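You operate a simulated robot arm through the tools that you are given. There is no shell and no other tool.

You run a simulated robot arm. Do the job below in one go: nothing can be reset, and whatever is moved stays where it is left.

## Task
Tip the old mix into the bowl, run 100 ml of water into the jug, tip that out too.
Fine: the jug goes back where it stood; spill nothing. Set down upright: jug.

Only the result counts: the job must be done as asked and must still hold three seconds after the hand-in. Knocking over, shifting, dropping, spilling or breaking anything else fails it.

## Robot
A 6-joint arm with a two-finger parallel gripper, fixed in place. Base frame: the origin is on the floor under the middle of its stand, x ahead of it, y to its left, z up; the work surface is at about z = 0.9. Units: m, rad, N and s.
With the tool pointing down near the work surface it reaches from about 0.3 to 0.66 m from the base axis. Its first joint turns from -2.007 to 2.007 rad. Payload 3.43 kg.
The tool frame sits at the grasp point between the pads (the TCP): z along the fingers, y along the line on which they close. The tips reach 0.034 m beyond it. Largest opening 0.128 m; finger width 0.024, thickness 0.012; the body of the gripper, 0.048 by 0.13 m, starts 0.096 m behind the TCP.
Orientation is that of the tool frame in the base frame, as a unit quaternion [x, y, z, w]. With the fingers straight down and closing along the base's y, the tool's x points along the base's -x, its y along +y and its z along -z.

## Interface
- The arm moves only by the tool nudge_tool. Its argument "commands" is a list of rows, each an object (a shift or turn left out is 0, a gripper value left out holds the last) with "delta_pos": the shift along the base's x, y, z in mm, a list of three; "rot": the turn, a rotation vector about the base's x, y, z in degrees, a list of three; "grip": the closure, from 0 (fully open) to 1 (shut). In form: [{"delta_pos": [tx, ty, tz], "rot": [rx, ry, rz], "grip": grip}, ...]. A call has 1 to 20 rows; each row is the pose to reach, as a shift and turn from the pose commanded when the call began. Rows are played at 5 a second. More than 0.05 m and 0.15 rad between two rows, or a gripper value outside its range, and nothing of the call is played. A pose out of reach is approached as far as the arm can. The call stops where the force on the tool passes 40 N (or 10 N more than at its start, if that is more) or the arm is blocked; 0.2 s more then pass. The fingers move at their own pace (about 0.153 m/s each) and stop on an object; they squeeze with about 26 N. The grip force told is the motor's: it shows also when the fingers shut on nothing. Time passes only in rows, and 0.2 s behind the last, so rows that repeat a pose let the fingers close. The reply holds the time, the measured pose of the TCP, the force on the tool along the base axes, the opening and the grip force, in the units named above and with some noise, with the torque about the TCP (base axes, N m) and any sound that the robot's microphone picked up.
- Cameras (640 x 400 px; columns grow to the right, rows downward): "scene" is fixed at [0.2219, -0.4992, 1.5593]; the picture's right is [0.84, -0.54, 0.00], its down [-0.38, -0.59, -0.71] and it looks along [0.39, 0.60, -0.70] (base axes); focal length 299 px, centre (320, 200). "wrist" rides on the gripper at [0.076, -0.011, -0.16] in the tool frame; the picture's right is [0.15, 0.99, 0.00], its down [-0.88, 0.13, -0.46] and it looks along [-0.45, 0.07, 0.89] (tool axes); focal length 234 px, centre (320, 200). There is no depth. A picture from a camera that has moved, and an enlarged one, comes with that camera's place and axes in the base frame and with its lens.
- grab_frame(camera): a new picture of that camera. It takes no simulated time.
- raise_lower(by): slides the trunk up (or, below 0, down) by that many m; the arm rides with it, the base frame stays. It gives what a move gives, with no picture.
- inspect(camera, box): a new picture of the part [left, top, right, bottom] of that camera's present view, enlarged. It takes no simulated time.
- sign_off(): hands the job in; it is judged then, once.

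Nothing tells you positions but the pictures and the camera data. Unless the task says otherwise, let go and move clear before handing in.

The tools are called as name(argument=value, ...) on one line, values as JSON. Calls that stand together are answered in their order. nudge_tool: Moves the arm, as the interface text tells. Its arguments: {"type":"object","properties":{"commands":{"type":"array"}},"required":["commands"]} The other tools are called the same way: raise_lower (by) moves the trunk up or down; grab_frame (camera) takes a picture; inspect (camera, box) takes an enlarged picture of a part of a camera's view; sign_off () hands the job in.

At the start:

```text
t: 0.0
eef_pos: [0.3624, -0.2547, 1.3251]
tool_rot: [-0.001, 1.0, -0.001, 0.0]
wrist_force: [0.4, -0.3, -0.1]
ft_torque: [0.03, -0.01, 0.02]
width: 0.1278
gripper_force: 0.0
trunk travel left (down, up): [-0.925, 0.065]
```

scene: 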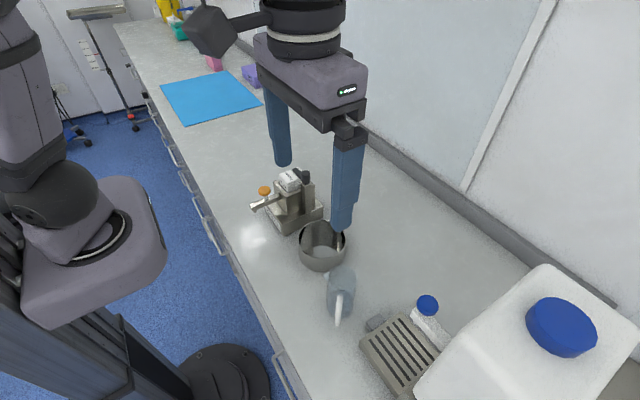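
wrist: 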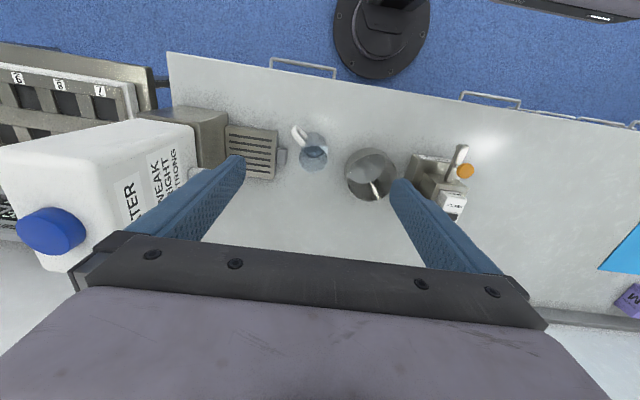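

I see a jug with a handle, a steel bowl behind it, and a water dispenser with a drip tray to the right; a device with a lever and orange knob stands on the far side of the bowl. I'll look closer before moving anything.

inspect(camera="scene", box=[240, 160, 400, 340])

inspect(camera="scene", box=[340, 240, 640, 400])

inspect(camera="wrist", box=[220, 100, 500, 240])

inspect(camera="wrist", box=[0, 40, 300, 280])

```text
2.22 times, centred on (320, 250) of scene
camera zoom: at [0.2219, -0.4992, 1.5593], right [0.84, -0.54, 0.0], down [-0.38, -0.59, -0.71], along [0.39, 0.6, -0.7], focal length 664 px, centre (320, 89)
```

zoom: 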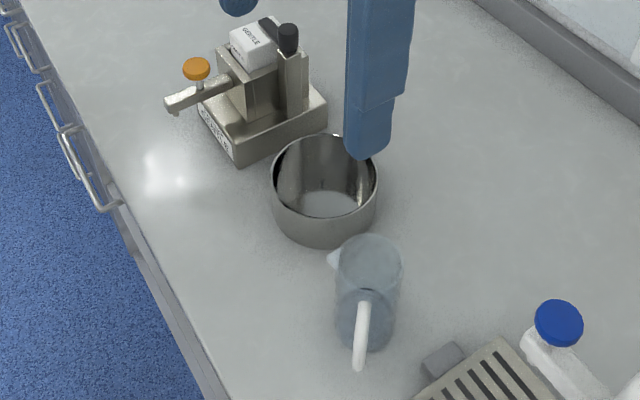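

```text
2.13 times, centred on (490, 320) of scene
camera zoom: at [0.2219, -0.4992, 1.5593], right [0.84, -0.54, 0.0], down [-0.38, -0.59, -0.71], along [0.39, 0.6, -0.7], focal length 638 px, centre (-43, -56)
```

zoom: 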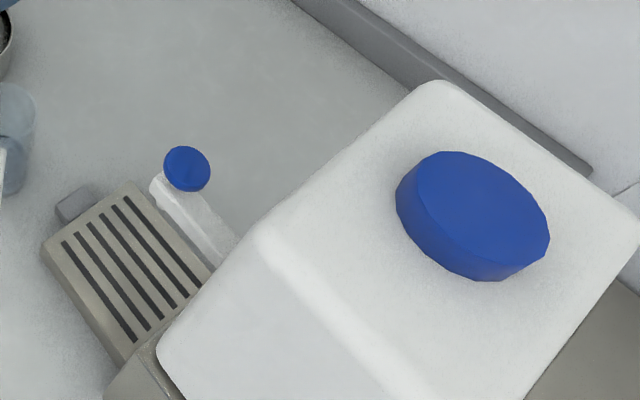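

```text
2.29 times, centred on (360, 170) of wrist
camera zoom: at [0.2865, -0.2659, 1.4863], right [-0.15, 0.99, 0.0], down [0.88, 0.13, 0.46], along [0.45, 0.07, -0.89], focal length 535 px, centre (229, 269)
```

zoom: 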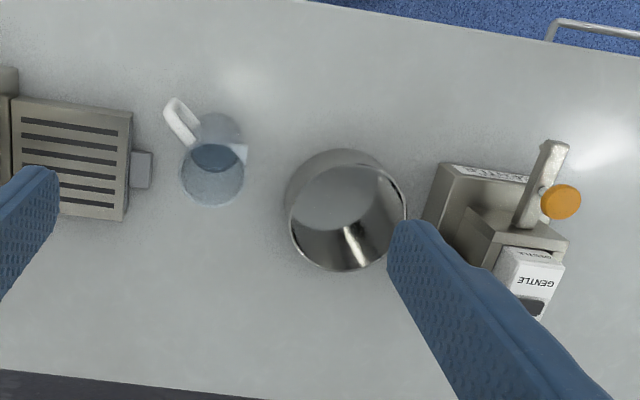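

```text
1.67 times, centred on (150, 160) of wrist
camera zoom: at [0.2865, -0.2659, 1.4863], right [-0.15, 0.99, 0.0], down [0.88, 0.13, 0.46], along [0.45, 0.07, -0.89], focal length 390 px, centre (603, 267)
```

zoom: 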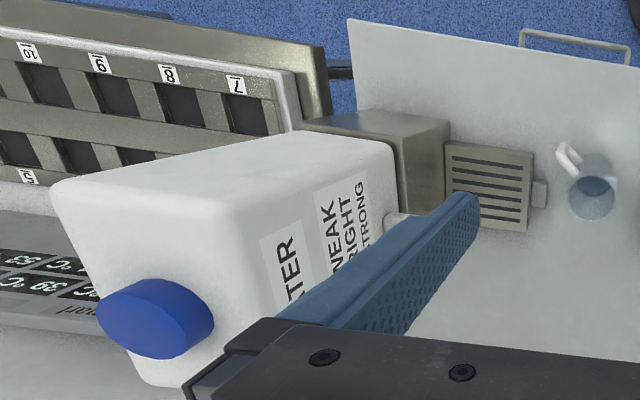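

The labels on the dispenser and the small lever device matter for the metering, so I'm zooming in on each before moving.

inspect(camera="wrist", box=[100, 130, 220, 210])

inspect(camera="wrist", box=[400, 140, 500, 225])

inspect(camera="wrist", box=[270, 110, 350, 180])

inspect(camera="scene", box=[310, 255, 370, 335])

inspect(camera="scene", box=[350, 285, 460, 400])

inspect(camera="scene", box=[240, 155, 350, 245])

```text
5.00 times, centred on (160, 170) of wrist
camera zoom: at [0.2865, -0.2659, 1.4863], right [-0.15, 0.99, 0.0], down [0.88, 0.13, 0.46], along [0.45, 0.07, -0.89], focal length 1171 px, centre (1120, 350)
```

zoom: 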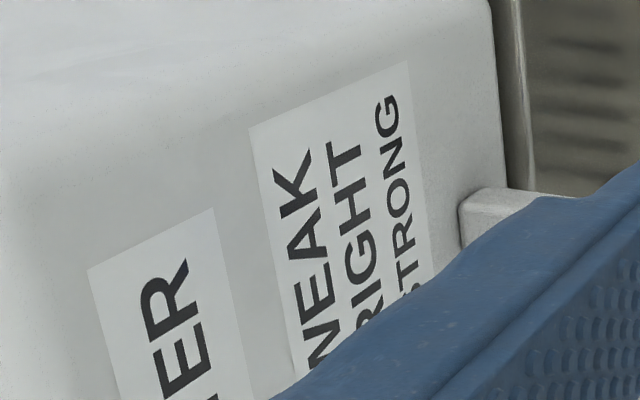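

```text
4.71 times, centred on (450, 182) of wrist
camera zoom: at [0.2865, -0.2659, 1.4863], right [-0.15, 0.99, 0.0], down [0.88, 0.13, 0.46], along [0.45, 0.07, -0.89], focal length 1102 px, centre (-292, 282)
```

zoom: 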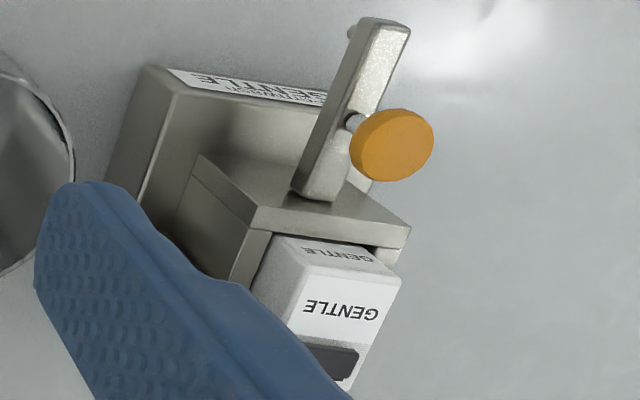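

```text
5.71 times, centred on (310, 145) of wrist
camera zoom: at [0.2865, -0.2659, 1.4863], right [-0.15, 0.99, 0.0], down [0.88, 0.13, 0.46], along [0.45, 0.07, -0.89], focal length 1338 px, centre (377, 514)
```

zoom: 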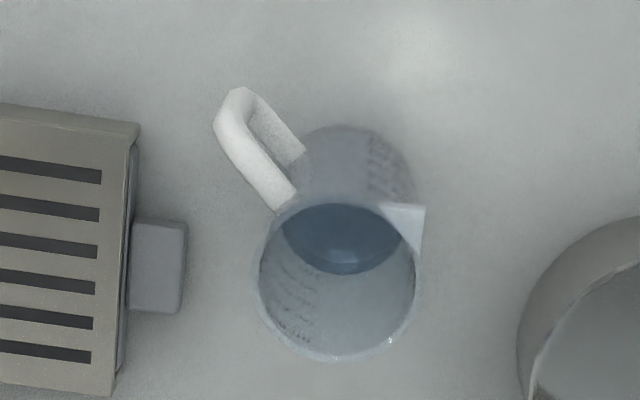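

```text
5.00 times, centred on (340, 295) of scene
camera zoom: at [0.2219, -0.4992, 1.5593], right [0.84, -0.54, 0.0], down [-0.38, -0.59, -0.71], along [0.39, 0.6, -0.7], focal length 1495 px, centre (220, -275)
```

zoom: 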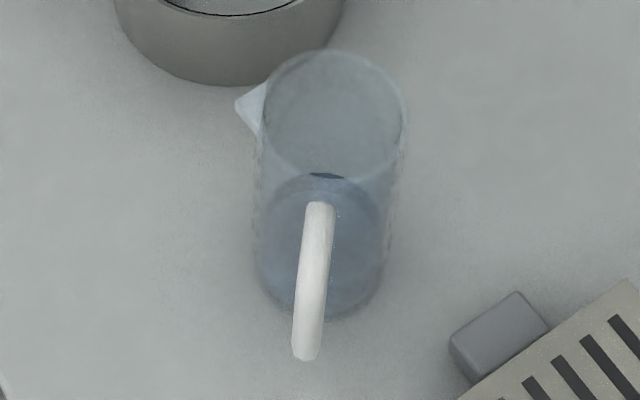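

```text
3.48 times, centred on (405, 342) of scene
camera zoom: at [0.2219, -0.4992, 1.5593], right [0.84, -0.54, 0.0], down [-0.38, -0.59, -0.71], along [0.39, 0.6, -0.7], focal length 1040 px, centre (24, -296)
```

zoom: 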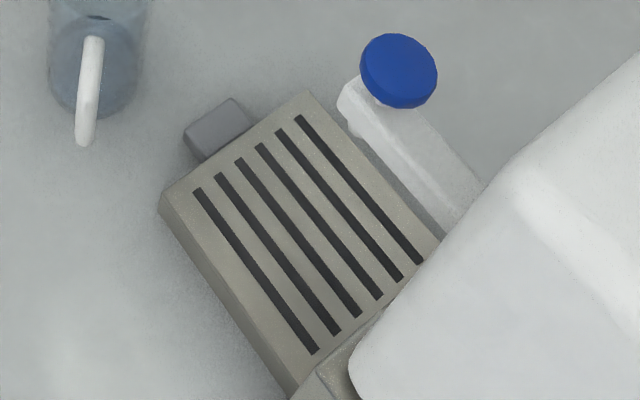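

```text
4.44 times, centred on (295, 200) of scene
camera zoom: at [0.2219, -0.4992, 1.5593], right [0.84, -0.54, 0.0], down [-0.38, -0.59, -0.71], along [0.39, 0.6, -0.7], focal length 1329 px, centre (431, 200)
```

zoom: 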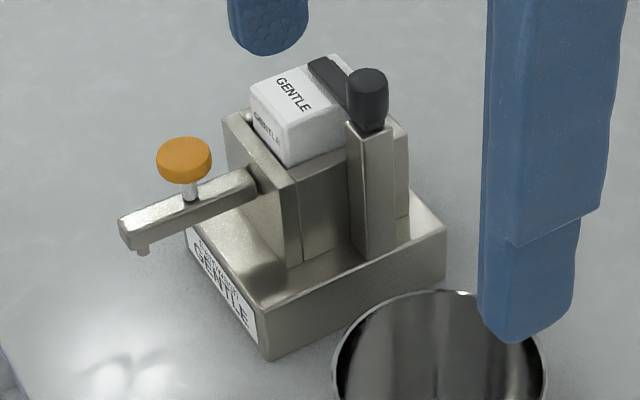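

The jug stands near (0.44, -0.25) and is about 6 cm wide and 11 cm tall. Its handle points back toward the robot's right, and its spout points back-left toward the bowl at about (0.47, -0.12). I'm turning the wrist camera toward the dispenser, staying high, to see the tap.

nudge_tool(commands=[{"delta_pos": [5, 12, 0], "rot": [0, 0, -7.5]}, {"delta_pos": [10, 24, 0], "rot": [0, 0, -15]}, {"delta_pos": [15, 36, 0], "rot": [0, 0, -22.5]}, {"delta_pos": [20, 48, 0], "rot": [0, 0, -30]}, {"delta_pos": [25, 60, 0], "rot": [0, 0, -37.5]}, {"delta_pos": [30, 72, 0], "rot": [0, 0, -45]}, {"delta_pos": [35, 84, 0], "rot": [0, 0, -52.5]}, {"delta_pos": [40, 96, 0], "rot": [0, 0, -60]}, {"delta_pos": [45, 108, 0], "rot": [0, 0, -67.5]}, {"delta_pos": [50, 120, 0], "rot": [0, 0, -75]}, {"delta_pos": [55, 132, 0], "rot": [0, 0, -82.5]}, {"delta_pos": [60, 144, 0], "rot": [0, 0, -90]}, {"delta_pos": [60, 144, 0], "rot": [0, 0, -90]}])

grab_frame(camera="wrist")

grab_frame(camera="scene")

```text
t: 2.8
eef_pos: [0.422, -0.1093, 1.3257]
tool_rot: [0.707, 0.708, 0.0, 0.0]
wrist_force: [0.1, 0.0, -1.2]
ft_torque: [-0.03, -0.02, 0.01]
width: 0.128
gripper_force: 0.0
trunk travel left (down, up): [-0.925, 0.065]
```

```text
taken
camera wrist: at [0.411, -0.0345, 1.4864], right [0.99, 0.15, 0.0], down [0.13, -0.88, 0.46], along [0.07, -0.45, -0.89], focal length 234 px, centre (320, 200)
```

wrist: 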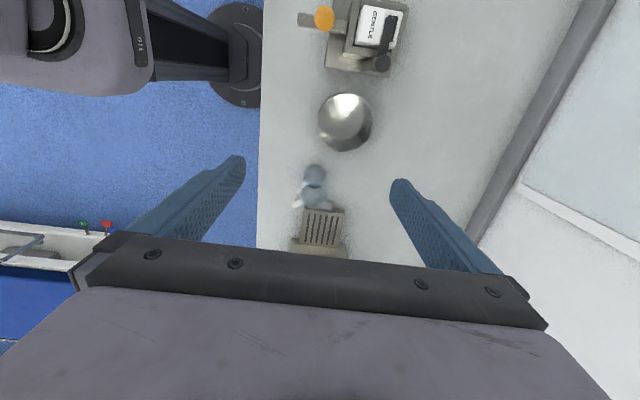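

```text
taken
```

scene: 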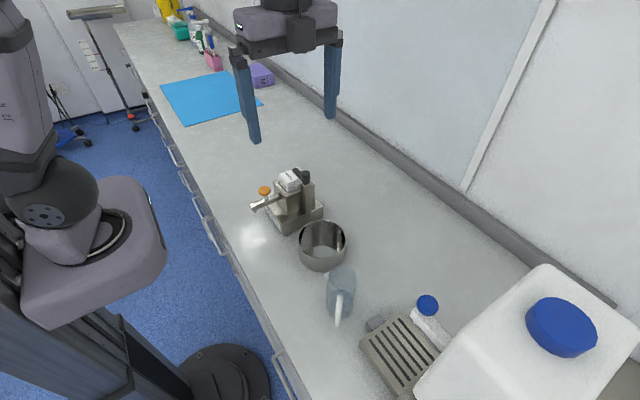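

The view is clear from here. Next I'll tilt the tool so the wrist camera looks along -y at the face of the dispenser, keeping above the jug and bowl.

nudge_tool(commands=[{"delta_pos": [2, 4, -18], "rot": [-6.25, 0, 0]}, {"delta_pos": [4, 8, -36], "rot": [-12.5, 0, 0]}, {"delta_pos": [6, 12, -54], "rot": [-18.75, 0, 0]}, {"delta_pos": [8, 16, -72], "rot": [-25, 0, 0]}, {"delta_pos": [10, 20, -90], "rot": [-31.25, 0, 0]}, {"delta_pos": [12, 24, -108], "rot": [-37.5, 0, 0]}, {"delta_pos": [14, 28, -126], "rot": [-43.75, 0, 0]}, {"delta_pos": [16, 30, -145], "rot": [-50, 0, 0]}, {"delta_pos": [16, 30, -145], "rot": [-50, 0, 0]}])

grab_frame(camera="wrist")

grab_frame(camera="scene")

```text
t: 4.8
eef_pos: [0.4381, -0.0813, 1.1803]
tool_rot: [0.64, 0.642, -0.299, 0.299]
wrist_force: [0.2, -1.0, -0.9]
ft_torque: [-0.01, 0.0, 0.01]
width: 0.1281
gripper_force: 0.0
trunk travel left (down, up): [-0.925, 0.065]
```

```text
taken
camera wrist: at [0.4269, 0.09, 1.226], right [0.99, 0.1, -0.11], down [0.13, -0.22, 0.97], along [0.07, -0.97, -0.23], focal length 234 px, centre (320, 200)
```

wrist: 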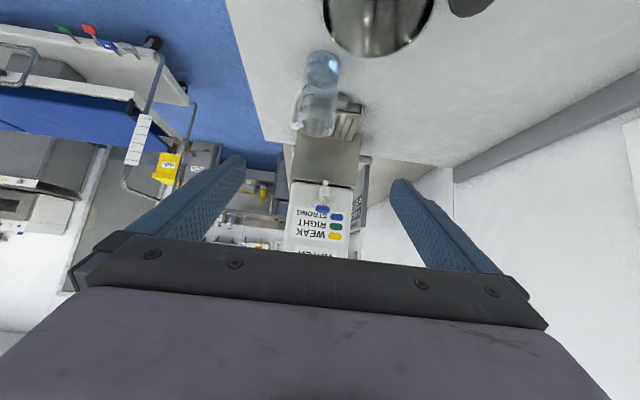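

```text
taken
```

scene: 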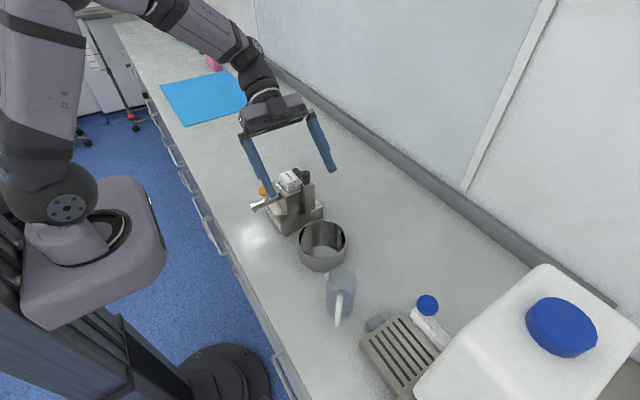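

inspect(camera="wrist", box=[260, 40, 400, 250])

inspect(camera="wrist", box=[270, 150, 390, 250])

inspect(camera="wrist", box=[285, 40, 375, 145])

```text
1.90 times, centred on (330, 145) of wrist
camera zoom: at [0.4269, 0.09, 1.226], right [0.99, 0.1, -0.11], down [0.13, -0.22, 0.97], along [0.07, -0.97, -0.23], focal length 446 px, centre (301, 305)
```

zoom: 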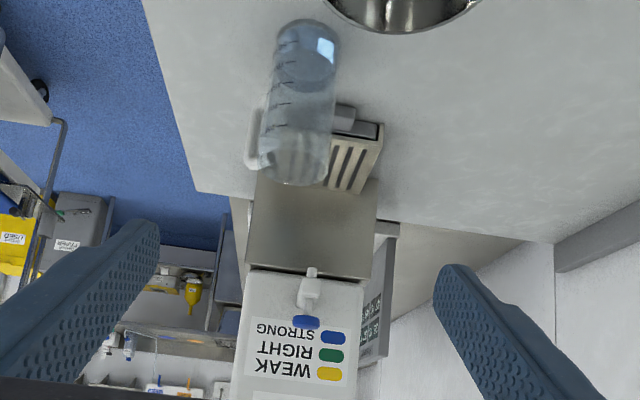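

```text
4.00 times, centred on (330, 200) of wrist
camera zoom: at [0.4269, 0.09, 1.226], right [0.99, 0.1, -0.11], down [0.13, -0.22, 0.97], along [0.07, -0.97, -0.23], focal length 937 px, centre (280, 200)
```

zoom: 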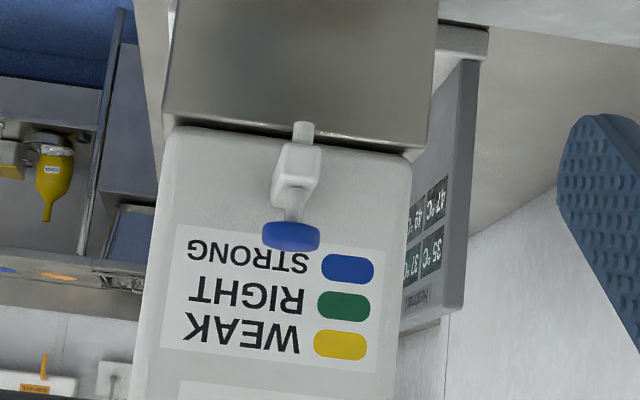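

```text
3.81 times, centred on (330, 92) of wrist
camera zoom: at [0.4269, 0.09, 1.226], right [0.99, 0.1, -0.11], down [0.13, -0.22, 0.97], along [0.07, -0.97, -0.23], focal length 892 px, centre (282, 610)
```

zoom: 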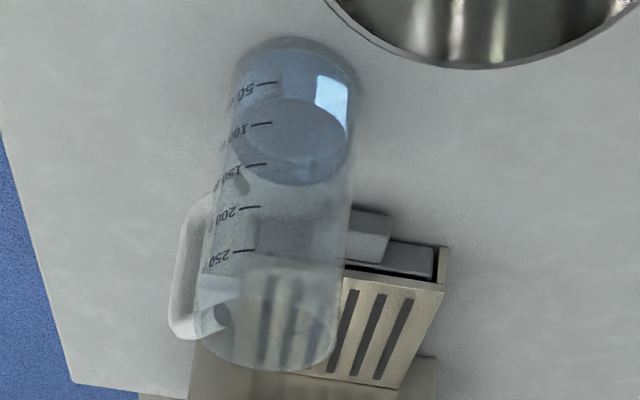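

The markings are now readable. The jug has 50–250 ml graduations and holds old mix somewhere past 100. The water tap's nozzle is near (0.471, -0.405, 1.06) with its blue knob on top at about z = 1.13, and the drip tray sits below it. Next I'll swing the tool around to point at the jug from its handle side, still high, and check the reach.

nudge_tool(commands=[{"delta_pos": [-5, -14, 4], "rot": [0, 0, 7.5]}, {"delta_pos": [-10, -28, 8], "rot": [0, 0, 15]}, {"delta_pos": [-15, -42, 12], "rot": [0, 0, 22.5]}, {"delta_pos": [-20, -56, 16], "rot": [0, 0, 30]}, {"delta_pos": [-25, -70, 20], "rot": [0, 0, 37.5]}, {"delta_pos": [-30, -84, 24], "rot": [0, 0, 45]}, {"delta_pos": [-35, -98, 28], "rot": [0, 0, 52.5]}, {"delta_pos": [-40, -112, 32], "rot": [0, 0, 60]}, {"delta_pos": [-45, -126, 36], "rot": [0, 0, 67.5]}, {"delta_pos": [-50, -140, 40], "rot": [0, 0, 75]}, {"delta_pos": [-55, -154, 44], "rot": [0, 0, 82.5]}, {"delta_pos": [-60, -168, 48], "rot": [0, 0, 90]}, {"delta_pos": [-65, -182, 52], "rot": [0, 0, 97.5]}, {"delta_pos": [-70, -196, 56], "rot": [0, 0, 105]}, {"delta_pos": [-75, -210, 60], "rot": [0, 0, 112.5]}, {"delta_pos": [-80, -224, 64], "rot": [0, 0, 120]}, {"delta_pos": [-85, -238, 68], "rot": [0, 0, 127.5]}, {"delta_pos": [-88, -249, 70], "rot": [0, 0, 135]}, {"delta_pos": [-88, -249, 70], "rot": [0, 0, 135]}])

grab_frame(camera="wrist")

grab_frame(camera="scene")

```text
t: 8.8
eef_pos: [0.3486, -0.3279, 1.2518]
tool_rot: [-0.35, 0.837, 0.161, 0.39]
wrist_force: [-0.2, 0.2, 0.1]
ft_torque: [-0.04, 0.06, -0.01]
width: 0.1278
gripper_force: 0.1
out of reach, approached as far as the arm can: row 8, 9
trunk travel left (down, up): [-0.925, 0.065]
```

```text
taken
camera wrist: at [0.2367, -0.4581, 1.2964], right [-0.77, 0.63, -0.12], down [0.06, 0.25, 0.97], along [0.64, 0.74, -0.23], focal length 234 px, centre (320, 200)
```

wrist: 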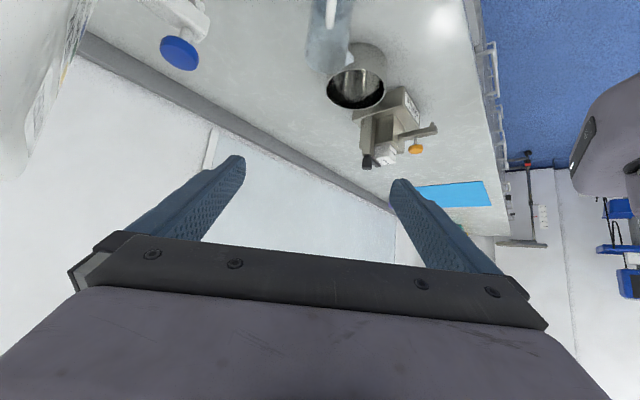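

```text
taken
```

scene: 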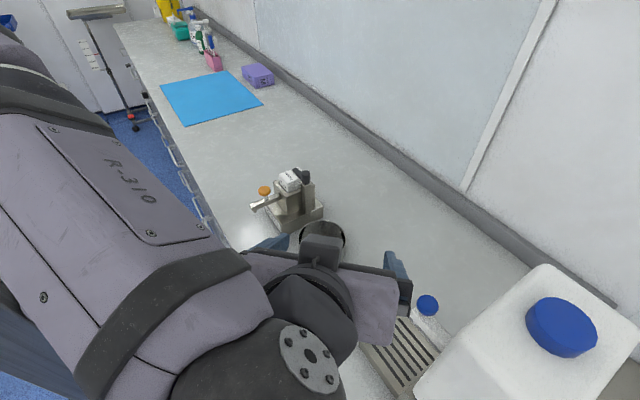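

The tool now points at the jug from its handle side; two rows in the middle of the swing were briefly out of reach, but the end pose was met. I'll lower to a pre-grasp height with the fingers partly closed so they clear the tap, then look again.

nudge_tool(commands=[{"delta_pos": [0, 0, -25], "rot": [0.5, -0.5, 0], "grip": 0.2}, {"delta_pos": [0, 0, -50], "rot": [1, -1, 0], "grip": 0.2}, {"delta_pos": [0, 0, -75], "rot": [2, -2, 0], "grip": 0.2}, {"delta_pos": [0, 0, -100], "rot": [3, -3, 0], "grip": 0.2}, {"delta_pos": [0, 0, -125], "rot": [3.5, -3.5, 0], "grip": 0.2}, {"delta_pos": [0, 0, -150], "rot": [3.5, -3.5, 0], "grip": 0.2}, {"delta_pos": [0, 0, -150], "rot": [3.5, -3.5, 0], "grip": 0.2}])

grab_frame(camera="wrist")

grab_frame(camera="scene")

```text
t: 10.4
eef_pos: [0.3503, -0.3278, 1.1017]
tool_rot: [-0.342, 0.819, 0.177, 0.426]
wrist_force: [-0.2, 0.2, 0.4]
ft_torque: [0.03, 0.03, 0.02]
width: 0.1023
gripper_force: 0.0
trunk travel left (down, up): [-0.925, 0.065]
```

```text
taken
camera wrist: at [0.235, -0.4602, 1.1318], right [-0.76, 0.64, -0.12], down [0.0, 0.19, 0.98], along [0.65, 0.75, -0.14], focal length 234 px, centre (320, 200)
```

wrist: 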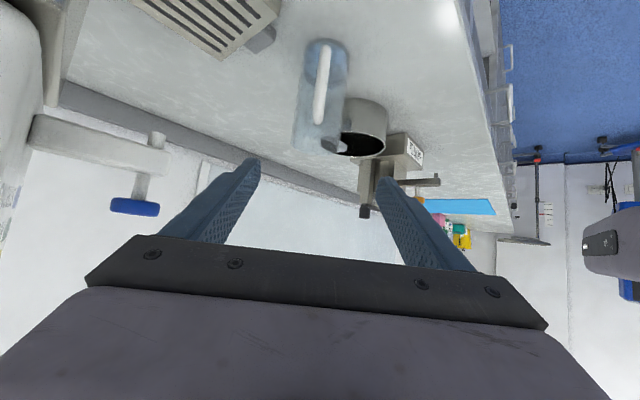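

```text
taken
```

scene: 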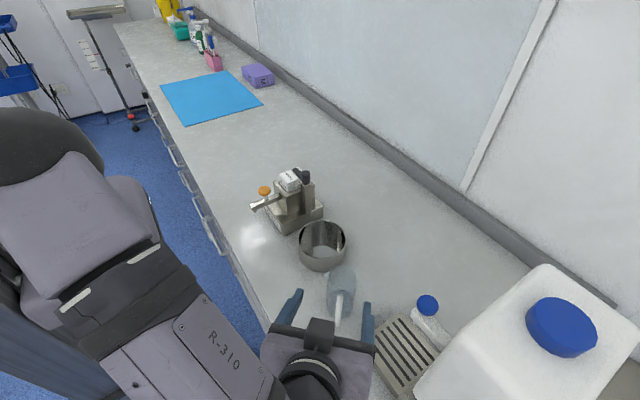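

inspect(camera="wrist", box=[270, 20, 400, 170])

inspect(camera="wrist", box=[0, 60, 220, 240])

inspect(camera="scene", box=[260, 200, 420, 360])

```text
2.67 times, centred on (335, 95) of wrist
camera zoom: at [0.235, -0.4602, 1.1318], right [-0.76, 0.64, -0.12], down [0.0, 0.19, 0.98], along [0.65, 0.75, -0.14], focal length 624 px, centre (280, 480)
```

zoom: 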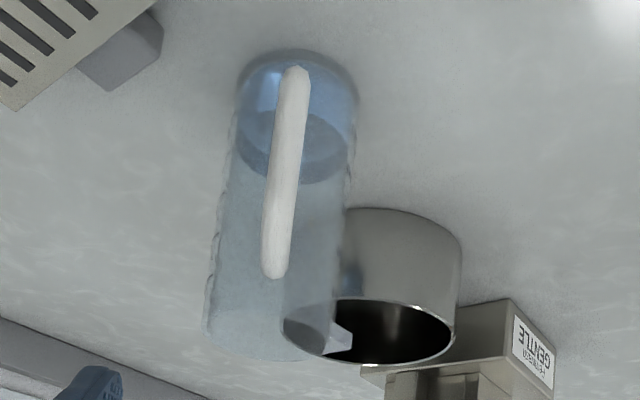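

```text
2.22 times, centred on (110, 150) of wrist
camera zoom: at [0.235, -0.4602, 1.1318], right [-0.76, 0.64, -0.12], down [0.0, 0.19, 0.98], along [0.65, 0.75, -0.14], focal length 520 px, centre (787, 311)
```

zoom: 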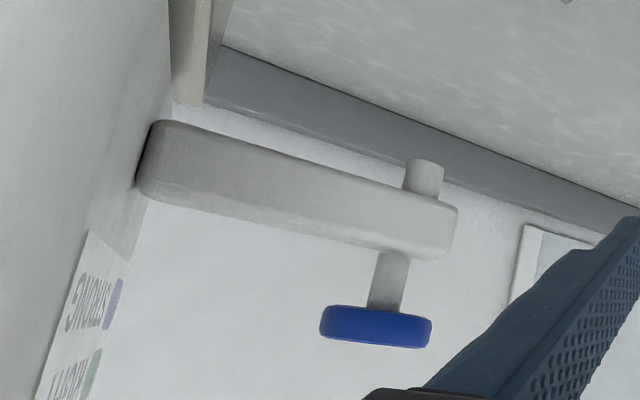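

```text
2.50 times, centred on (340, 280) of scene
camera zoom: at [0.2219, -0.4992, 1.5593], right [0.84, -0.54, 0.0], down [-0.38, -0.59, -0.71], along [0.39, 0.6, -0.7], focal length 748 px, centre (270, 0)
```

zoom: 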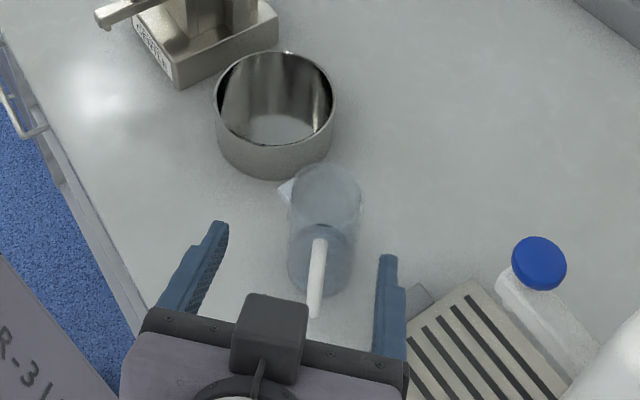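

The two camera views agree: the jug axis is at about (0.432, -0.256) with the rim at z≈1.024, the handle at azimuth -134° and the spout at 137°. The bowl is at about (0.472, -0.113) with its rim at z≈0.965. Before touching the jug, I'll dry-run the pouring roll with an empty gripper above the bowl to check that the arm can do it.

nudge_tool(commands=[{"delta_pos": [0, 0, 35], "rot": [0.5, -0.5, 0]}, {"delta_pos": [0, 0, 70], "rot": [1, -1, 0]}, {"delta_pos": [30, 30, 75], "rot": [1.5, -1.5, 0]}, {"delta_pos": [60, 60, 75], "rot": [2, -2, 0]}, {"delta_pos": [90, 90, 75], "rot": [2.5, -2.5, 0]}, {"delta_pos": [120, 120, 75], "rot": [3, -3, 0]}, {"delta_pos": [140, 140, 75], "rot": [3.5, -3.5, 0]}, {"delta_pos": [160, 162, 75], "rot": [3.5, -3.5, 0]}, {"delta_pos": [160, 162, 75], "rot": [3.5, -3.5, 0]}])

grab_frame(camera="scene")

```text
t: 12.4
eef_pos: [0.5104, -0.1685, 1.1764]
tool_rot: [-0.331, 0.8, 0.19, 0.462]
wrist_force: [-0.4, 0.1, -0.7]
ft_torque: [0.03, 0.01, -0.03]
width: 0.1024
gripper_force: 0.0
trunk travel left (down, up): [-0.925, 0.065]
```

```text
taken
```

scene: 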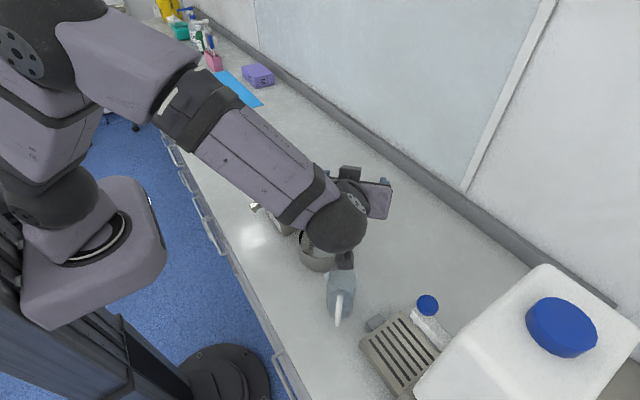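

nudge_tool(commands=[{"rot": [-5.657, -5.657, 0]}, {"rot": [-11.314, -11.314, 0]}, {"rot": [-16.971, -16.971, 0]}, {"rot": [-22.628, -22.628, 0]}, {"rot": [-28.285, -28.285, 0]}, {"rot": [-33.942, -33.942, 0]}, {"rot": [-39.599, -39.599, 0]}, {"rot": [-45.256, -45.256, 0]}, {"rot": [-50.913, -50.913, 0]}, {"rot": [-56.57, -56.57, 0]}, {"rot": [-62.227, -62.227, 0]}, {"rot": [-67.884, -67.884, 0]}, {"rot": [-73.541, -73.541, 0]}, {"rot": [-79.198, -79.198, 0]}, {"rot": [-84.855, -84.855, 0]}, {"rot": [-88, -88, 0]}, {"rot": [-88, -88, 0]}])

grab_frame(camera="scene")

grab_frame(camera="wrist")

```text
t: 16.0
eef_pos: [0.5105, -0.1675, 1.1746]
tool_rot: [0.562, -0.203, 0.621, -0.507]
wrist_force: [-0.2, 0.2, -0.3]
ft_torque: [0.0, 0.01, -0.01]
width: 0.1024
gripper_force: 0.1
trunk travel left (down, up): [-0.925, 0.065]
```

```text
taken
```

scene: 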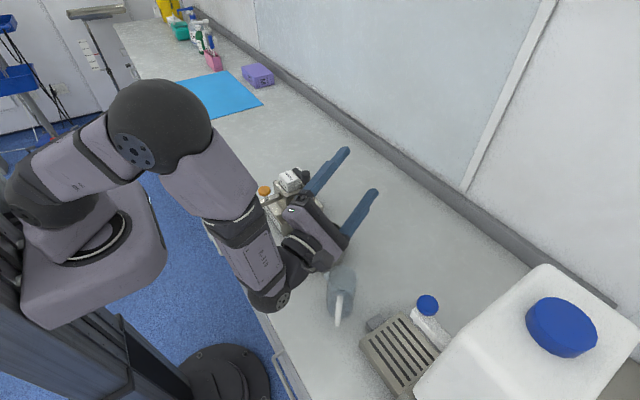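

```text
taken
camera wrist: at [0.3725, -0.2794, 1.1776], right [0.42, -0.52, -0.74], down [-0.49, 0.56, -0.67], along [0.76, 0.64, -0.02], focal length 234 px, centre (320, 200)
```

wrist: 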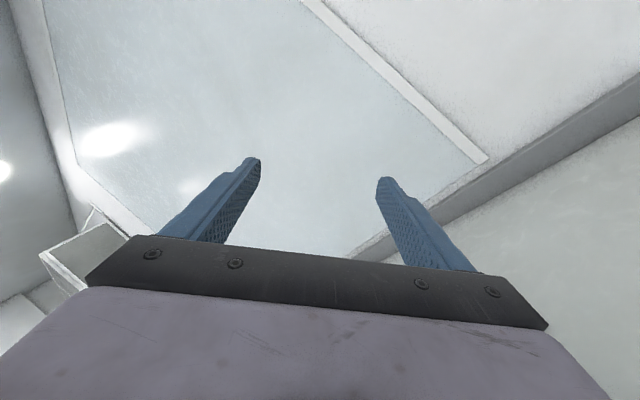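

The full roll works empty-handed with no reach trouble. I'll unroll it, then back out to the pre-grasp point behind the handle.

nudge_tool(commands=[{"rot": [5.657, 5.657, 0]}, {"rot": [11.314, 11.314, 0]}, {"rot": [16.971, 16.971, 0]}, {"rot": [22.628, 22.628, 0]}, {"rot": [28.285, 28.285, 0]}, {"rot": [33.942, 33.942, 0]}, {"rot": [39.599, 39.599, 0]}, {"rot": [45.256, 45.256, 0]}, {"rot": [50.913, 50.913, 0]}, {"rot": [56.57, 56.57, 0]}, {"rot": [62.227, 62.227, 0]}, {"rot": [67.884, 67.884, 0]}, {"rot": [73.541, 73.541, 0]}, {"rot": [79.198, 79.198, 0]}, {"rot": [84.855, 84.855, 0]}, {"rot": [88, 88, 0]}, {"rot": [88, 88, 0]}])

nudge_tool(commands=[{"delta_pos": [-30, -30, 0]}, {"delta_pos": [-60, -60, 0]}, {"delta_pos": [-90, -90, 0]}, {"delta_pos": [-120, -120, 0]}, {"delta_pos": [-150, -150, -5]}, {"delta_pos": [-160, -170, -35]}, {"delta_pos": [-160, -170, -70]}, {"delta_pos": [-160, -170, -110]}, {"delta_pos": [-160, -170, -140]}, {"delta_pos": [-160, -170, -140]}])

grab_frame(camera="wrist")

grab_frame(camera="scene")

```text
t: 19.6
eef_pos: [0.5097, -0.1678, 1.1761]
tool_rot: [-0.331, 0.8, 0.19, 0.462]
wrist_force: [0.1, 0.1, -0.7]
ft_torque: [-0.03, -0.03, 0.02]
width: 0.1024
gripper_force: 0.0
trunk travel left (down, up): [-0.925, 0.065]
```

```text
t: 21.8
eef_pos: [0.3509, -0.3376, 1.036]
tool_rot: [-0.332, 0.8, 0.19, 0.462]
wrist_force: [-0.2, 0.2, 0.7]
ft_torque: [-0.02, -0.01, 0.03]
width: 0.1024
gripper_force: 0.0
trunk travel left (down, up): [-0.925, 0.065]
```

```text
taken
camera wrist: at [0.2339, -0.4705, 1.0514], right [-0.75, 0.65, -0.13], down [-0.06, 0.13, 0.99], along [0.66, 0.75, -0.06], focal length 234 px, centre (320, 200)
```

wrist: 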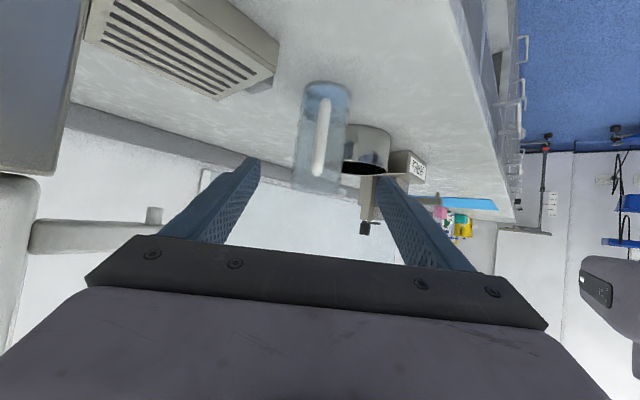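

```text
taken
```

scene: 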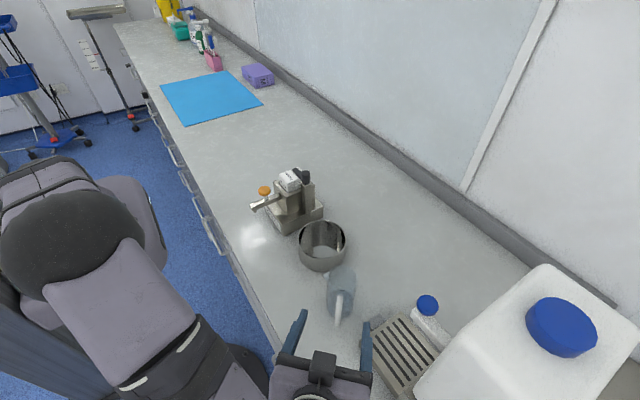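

inspect(camera="wrist", box=[260, 60, 400, 210])

inspect(camera="scene", box=[260, 240, 440, 400])

```text
2.67 times, centred on (330, 135) of wrist
camera zoom: at [0.2339, -0.4705, 1.0514], right [-0.75, 0.65, -0.13], down [-0.06, 0.13, 0.99], along [0.66, 0.75, -0.06], focal length 624 px, centre (293, 373)
```

zoom: 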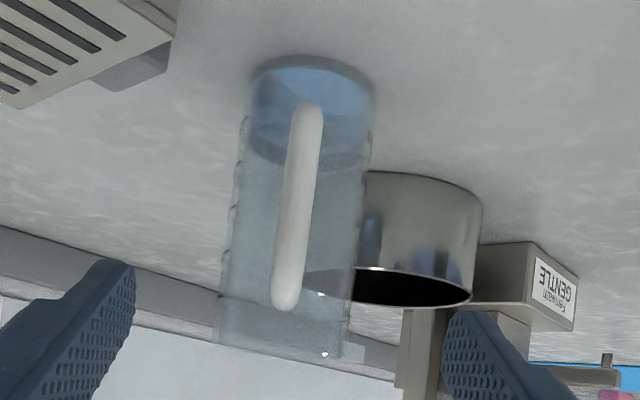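

```text
2.50 times, centred on (350, 320) of scene
camera zoom: at [0.2219, -0.4992, 1.5593], right [0.84, -0.54, 0.0], down [-0.38, -0.59, -0.71], along [0.39, 0.6, -0.7], focal length 748 px, centre (245, -100)
```

zoom: 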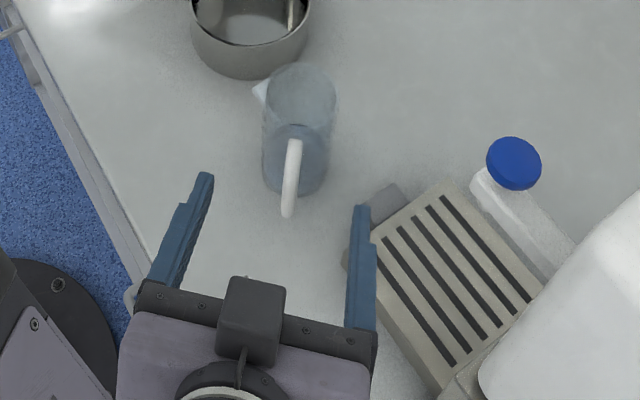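

The alignment looks good: the jug projects within about 2 mm of the estimate and sits centred between the fingers. I'll move in along the approach line without closing yet.

nudge_tool(commands=[{"delta_pos": [0, 0, -11], "grip": 0.2}, {"delta_pos": [12, 12, -21], "grip": 0.2}, {"delta_pos": [24, 24, -31], "grip": 0.2}, {"delta_pos": [36, 36, -41], "grip": 0.2}, {"delta_pos": [48, 48, -51], "grip": 0.2}, {"delta_pos": [60, 60, -61], "grip": 0.2}, {"delta_pos": [72, 73, -71], "grip": 0.2}, {"delta_pos": [72, 73, -71], "grip": 0.2}])

grab_frame(camera="wrist")

inspect(camera="scene", box=[260, 240, 440, 400])

```text
t: 23.6
eef_pos: [0.4212, -0.2653, 0.9653]
tool_rot: [-0.332, 0.8, 0.19, 0.462]
wrist_force: [0.9, 0.1, -0.2]
ft_torque: [-0.05, -0.02, 0.01]
width: 0.1024
gripper_force: 0.0
trunk travel left (down, up): [-0.925, 0.065]
```

```text
taken
camera wrist: at [0.3054, -0.3976, 0.9802], right [-0.75, 0.65, -0.13], down [-0.06, 0.13, 0.99], along [0.66, 0.75, -0.06], focal length 234 px, centre (320, 200)
```

wrist: 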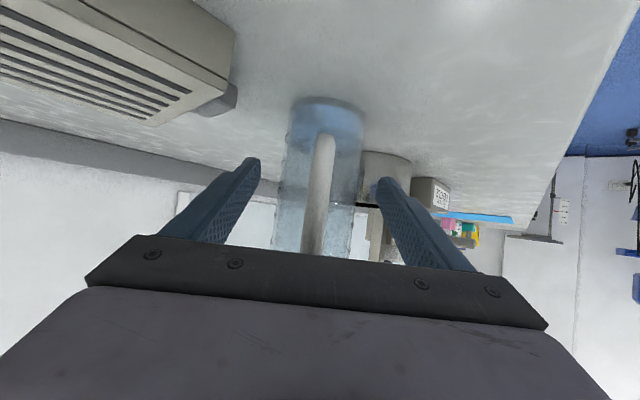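

```text
2.50 times, centred on (350, 320) of scene
camera zoom: at [0.2219, -0.4992, 1.5593], right [0.84, -0.54, 0.0], down [-0.38, -0.59, -0.71], along [0.39, 0.6, -0.7], focal length 748 px, centre (245, -100)
```

zoom: 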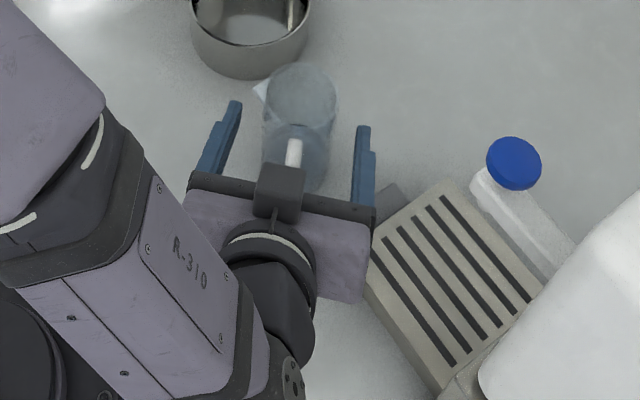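

The jug sits centred between the pads with the handle in the gap, and nothing is touching. Closing the fingers now.

nudge_tool(commands=[{"grip": 0.4}, {"grip": 0.5}, {"grip": 0.6}, {"grip": 1.0}, {"grip": 1.0}, {"grip": 1.0}, {"grip": 1.0}])

grab_frame(camera="wrist")

inspect(camera="scene", box=[260, 240, 440, 400])

```text
t: 25.2
eef_pos: [0.4219, -0.265, 0.9649]
tool_rot: [-0.332, 0.8, 0.19, 0.462]
wrist_force: [-0.1, 0.8, 1.3]
ft_torque: [0.06, 0.1, 0.01]
width: 0.0612
gripper_force: 26.2
trunk travel left (down, up): [-0.925, 0.065]
```

```text
taken
camera wrist: at [0.3054, -0.3975, 0.9805], right [-0.75, 0.65, -0.13], down [-0.06, 0.13, 0.99], along [0.66, 0.75, -0.06], focal length 234 px, centre (320, 200)
```

wrist: 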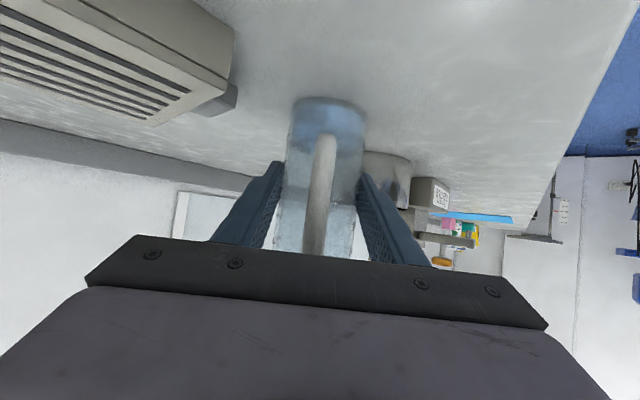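

```text
2.50 times, centred on (350, 320) of scene
camera zoom: at [0.2219, -0.4992, 1.5593], right [0.84, -0.54, 0.0], down [-0.38, -0.59, -0.71], along [0.39, 0.6, -0.7], focal length 748 px, centre (245, -100)
```

zoom: 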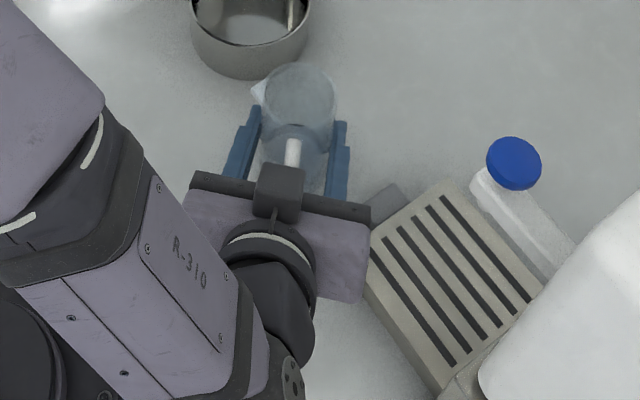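

The grip holds at 61 mm width and 26 N. I'll lift the jug straight up and read its weight.

nudge_tool(commands=[{"delta_pos": [0, 0, 5], "grip": 1.0}, {"delta_pos": [0, 0, 15], "grip": 1.0}, {"delta_pos": [0, 0, 30], "grip": 1.0}, {"delta_pos": [0, 0, 45], "grip": 1.0}, {"delta_pos": [0, 0, 60], "grip": 1.0}, {"delta_pos": [0, 0, 70], "grip": 1.0}, {"delta_pos": [0, 0, 75], "grip": 1.0}, {"delta_pos": [0, 0, 75], "grip": 1.0}, {"delta_pos": [0, 0, 75], "grip": 1.0}])

grab_frame(camera="wrist")

grab_frame(camera="scene")

```text
t: 27.2
eef_pos: [0.4226, -0.2638, 1.0392]
tool_rot: [-0.333, 0.8, 0.19, 0.462]
wrist_force: [-1.1, 0.1, -0.7]
ft_torque: [0.01, 0.0, -0.02]
width: 0.0593
gripper_force: 26.7
trunk travel left (down, up): [-0.925, 0.065]
```

```text
taken
camera wrist: at [0.3057, -0.3974, 1.055], right [-0.75, 0.65, -0.13], down [-0.06, 0.13, 0.99], along [0.66, 0.75, -0.06], focal length 234 px, centre (320, 200)
```

wrist: 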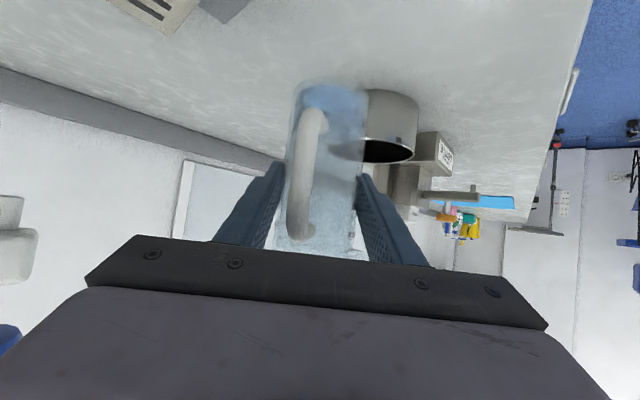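

```text
taken
```

scene: 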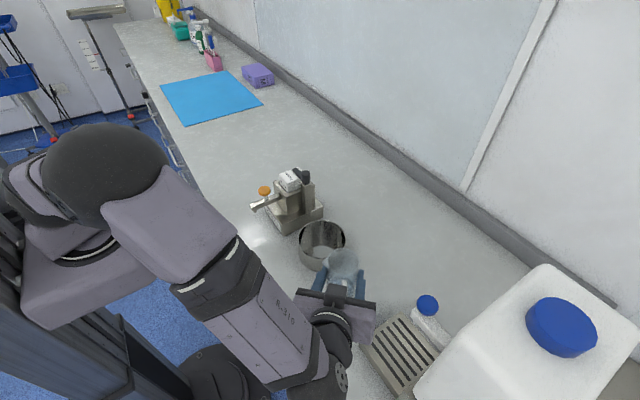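

inspect(camera="wrist", box=[250, 70, 390, 260])

inspect(camera="scene", box=[280, 210, 420, 370])

```text
2.11 times, centred on (320, 165) of wrist
camera zoom: at [0.3057, -0.3974, 1.055], right [-0.75, 0.65, -0.13], down [-0.06, 0.13, 0.99], along [0.66, 0.75, -0.06], focal length 493 px, centre (320, 274)
```

zoom: 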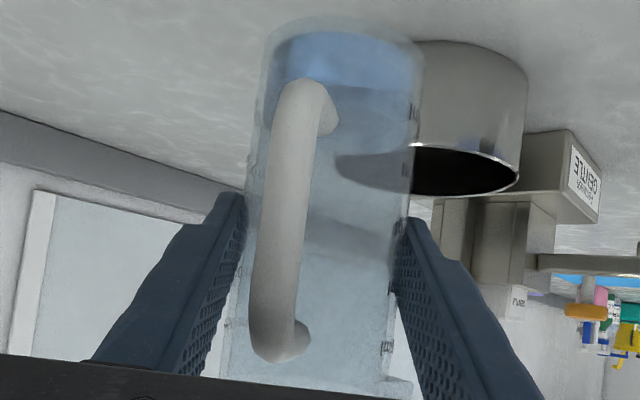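

```text
2.50 times, centred on (350, 290) of scene
camera zoom: at [0.2219, -0.4992, 1.5593], right [0.84, -0.54, 0.0], down [-0.38, -0.59, -0.71], along [0.39, 0.6, -0.7], focal length 748 px, centre (245, -25)
```

zoom: 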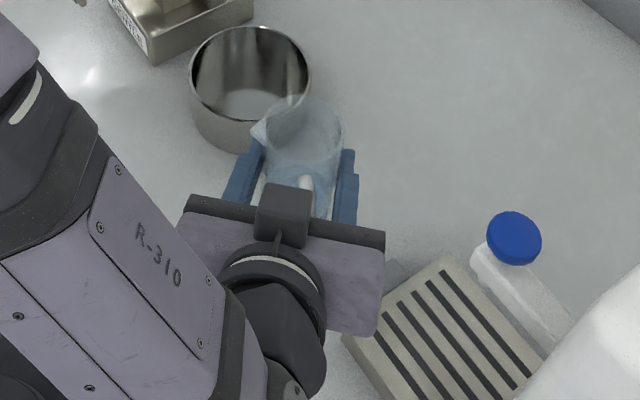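

The jug has turned about 10° in the grip and appears to have slid down roughly 15 mm during the lift. I'll hold still for a second and compare views to see whether it is still creeping.

nudge_tool(commands=[{"grip": 1.0}, {"grip": 1.0}, {"grip": 1.0}, {"grip": 1.0}, {"grip": 1.0}])

inspect(camera="wrist", box=[250, 70, 390, 260])

inspect(camera="scene", box=[280, 210, 420, 370])

```text
t: 28.4
eef_pos: [0.4223, -0.2652, 1.0391]
tool_rot: [-0.332, 0.8, 0.19, 0.462]
wrist_force: [-0.1, 0.1, -0.8]
ft_torque: [-0.02, 0.03, 0.02]
width: 0.0596
gripper_force: 25.8
trunk travel left (down, up): [-0.925, 0.065]
```

```text
2.11 times, centred on (320, 165) of wrist
camera zoom: at [0.3058, -0.3975, 1.0549], right [-0.75, 0.65, -0.13], down [-0.06, 0.13, 0.99], along [0.66, 0.75, -0.06], focal length 493 px, centre (320, 274)
```

zoom: 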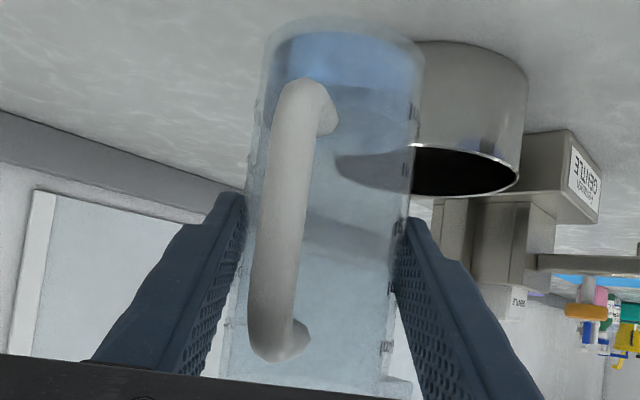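

```text
2.50 times, centred on (350, 290) of scene
camera zoom: at [0.2219, -0.4992, 1.5593], right [0.84, -0.54, 0.0], down [-0.38, -0.59, -0.71], along [0.39, 0.6, -0.7], focal length 748 px, centre (245, -25)
```

zoom: 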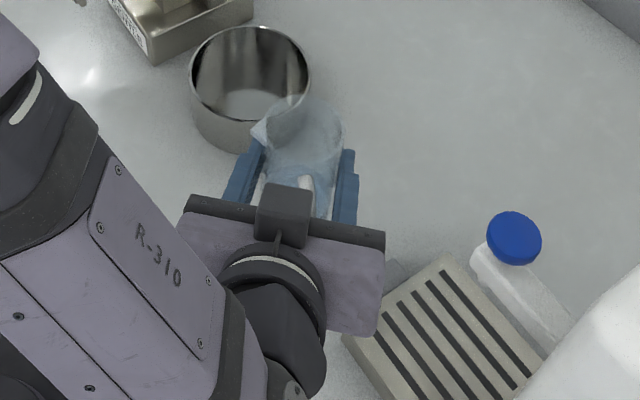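

The jug is no longer sliding down and the turn has nearly stopped; its flat faces have settled against the pads. The rim is now about 47 mm above the tool point and the spout is at about azimuth 145°. I'll raise it and carry it slowly to the pour position beside the bowl, kept upright.

nudge_tool(commands=[{"delta_pos": [0, 0, 10], "grip": 1.0}, {"delta_pos": [0, 0, 25], "grip": 1.0}, {"delta_pos": [0, 0, 42], "grip": 1.0}, {"delta_pos": [0, 0, 55], "grip": 1.0}, {"delta_pos": [4, 4, 61], "grip": 1.0}, {"delta_pos": [12, 12, 61], "grip": 1.0}, {"delta_pos": [24, 24, 61], "grip": 1.0}, {"delta_pos": [37, 38, 61], "grip": 1.0}, {"delta_pos": [50, 51, 61], "grip": 1.0}, {"delta_pos": [63, 64, 61], "grip": 1.0}, {"delta_pos": [76, 78, 61], "grip": 1.0}, {"delta_pos": [88, 90, 61], "grip": 1.0}, {"delta_pos": [96, 98, 61], "grip": 1.0}, {"delta_pos": [101, 103, 61], "grip": 1.0}, {"delta_pos": [101, 103, 61], "grip": 1.0}, {"delta_pos": [101, 103, 61], "grip": 1.0}])

grab_frame(camera="scene")

grab_frame(camera="wrist")

inspect(camera="scene", box=[270, 160, 430, 300])

```text
t: 31.8
eef_pos: [0.5229, -0.162, 1.1006]
tool_rot: [-0.332, 0.8, 0.19, 0.462]
wrist_force: [0.2, 0.1, -0.8]
ft_torque: [0.0, 0.04, 0.01]
width: 0.0592
gripper_force: 26.0
trunk travel left (down, up): [-0.925, 0.065]
```

```text
taken
```

scene: 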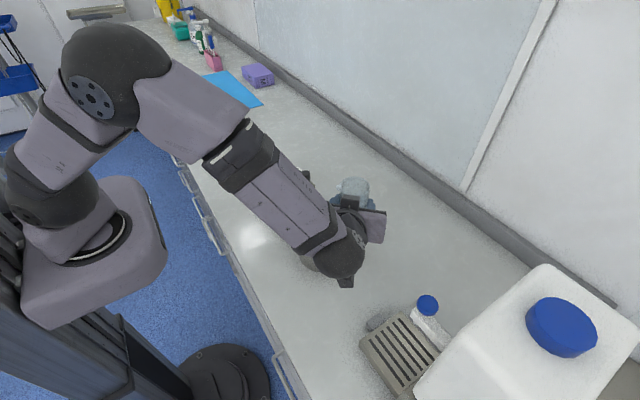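

```text
taken
camera wrist: at [0.4066, -0.2942, 1.1164], right [-0.75, 0.65, -0.13], down [-0.06, 0.13, 0.99], along [0.66, 0.75, -0.06], focal length 234 px, centre (320, 200)
```

wrist: 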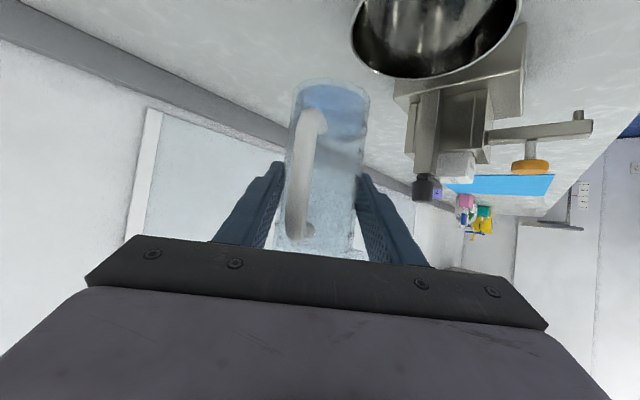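

```text
2.86 times, centred on (350, 230) of scene
camera zoom: at [0.2219, -0.4992, 1.5593], right [0.84, -0.54, 0.0], down [-0.38, -0.59, -0.71], along [0.39, 0.6, -0.7], focal length 854 px, centre (234, 114)
```

zoom: 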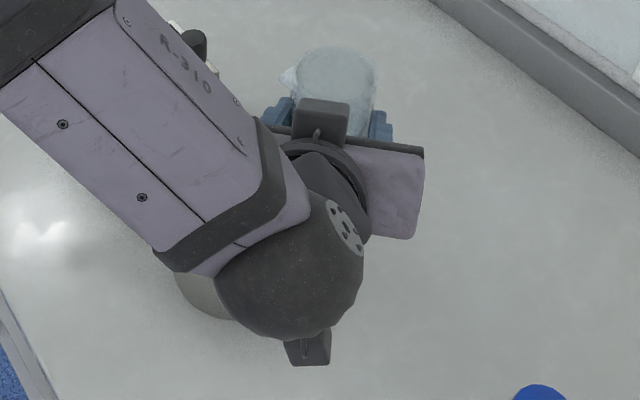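

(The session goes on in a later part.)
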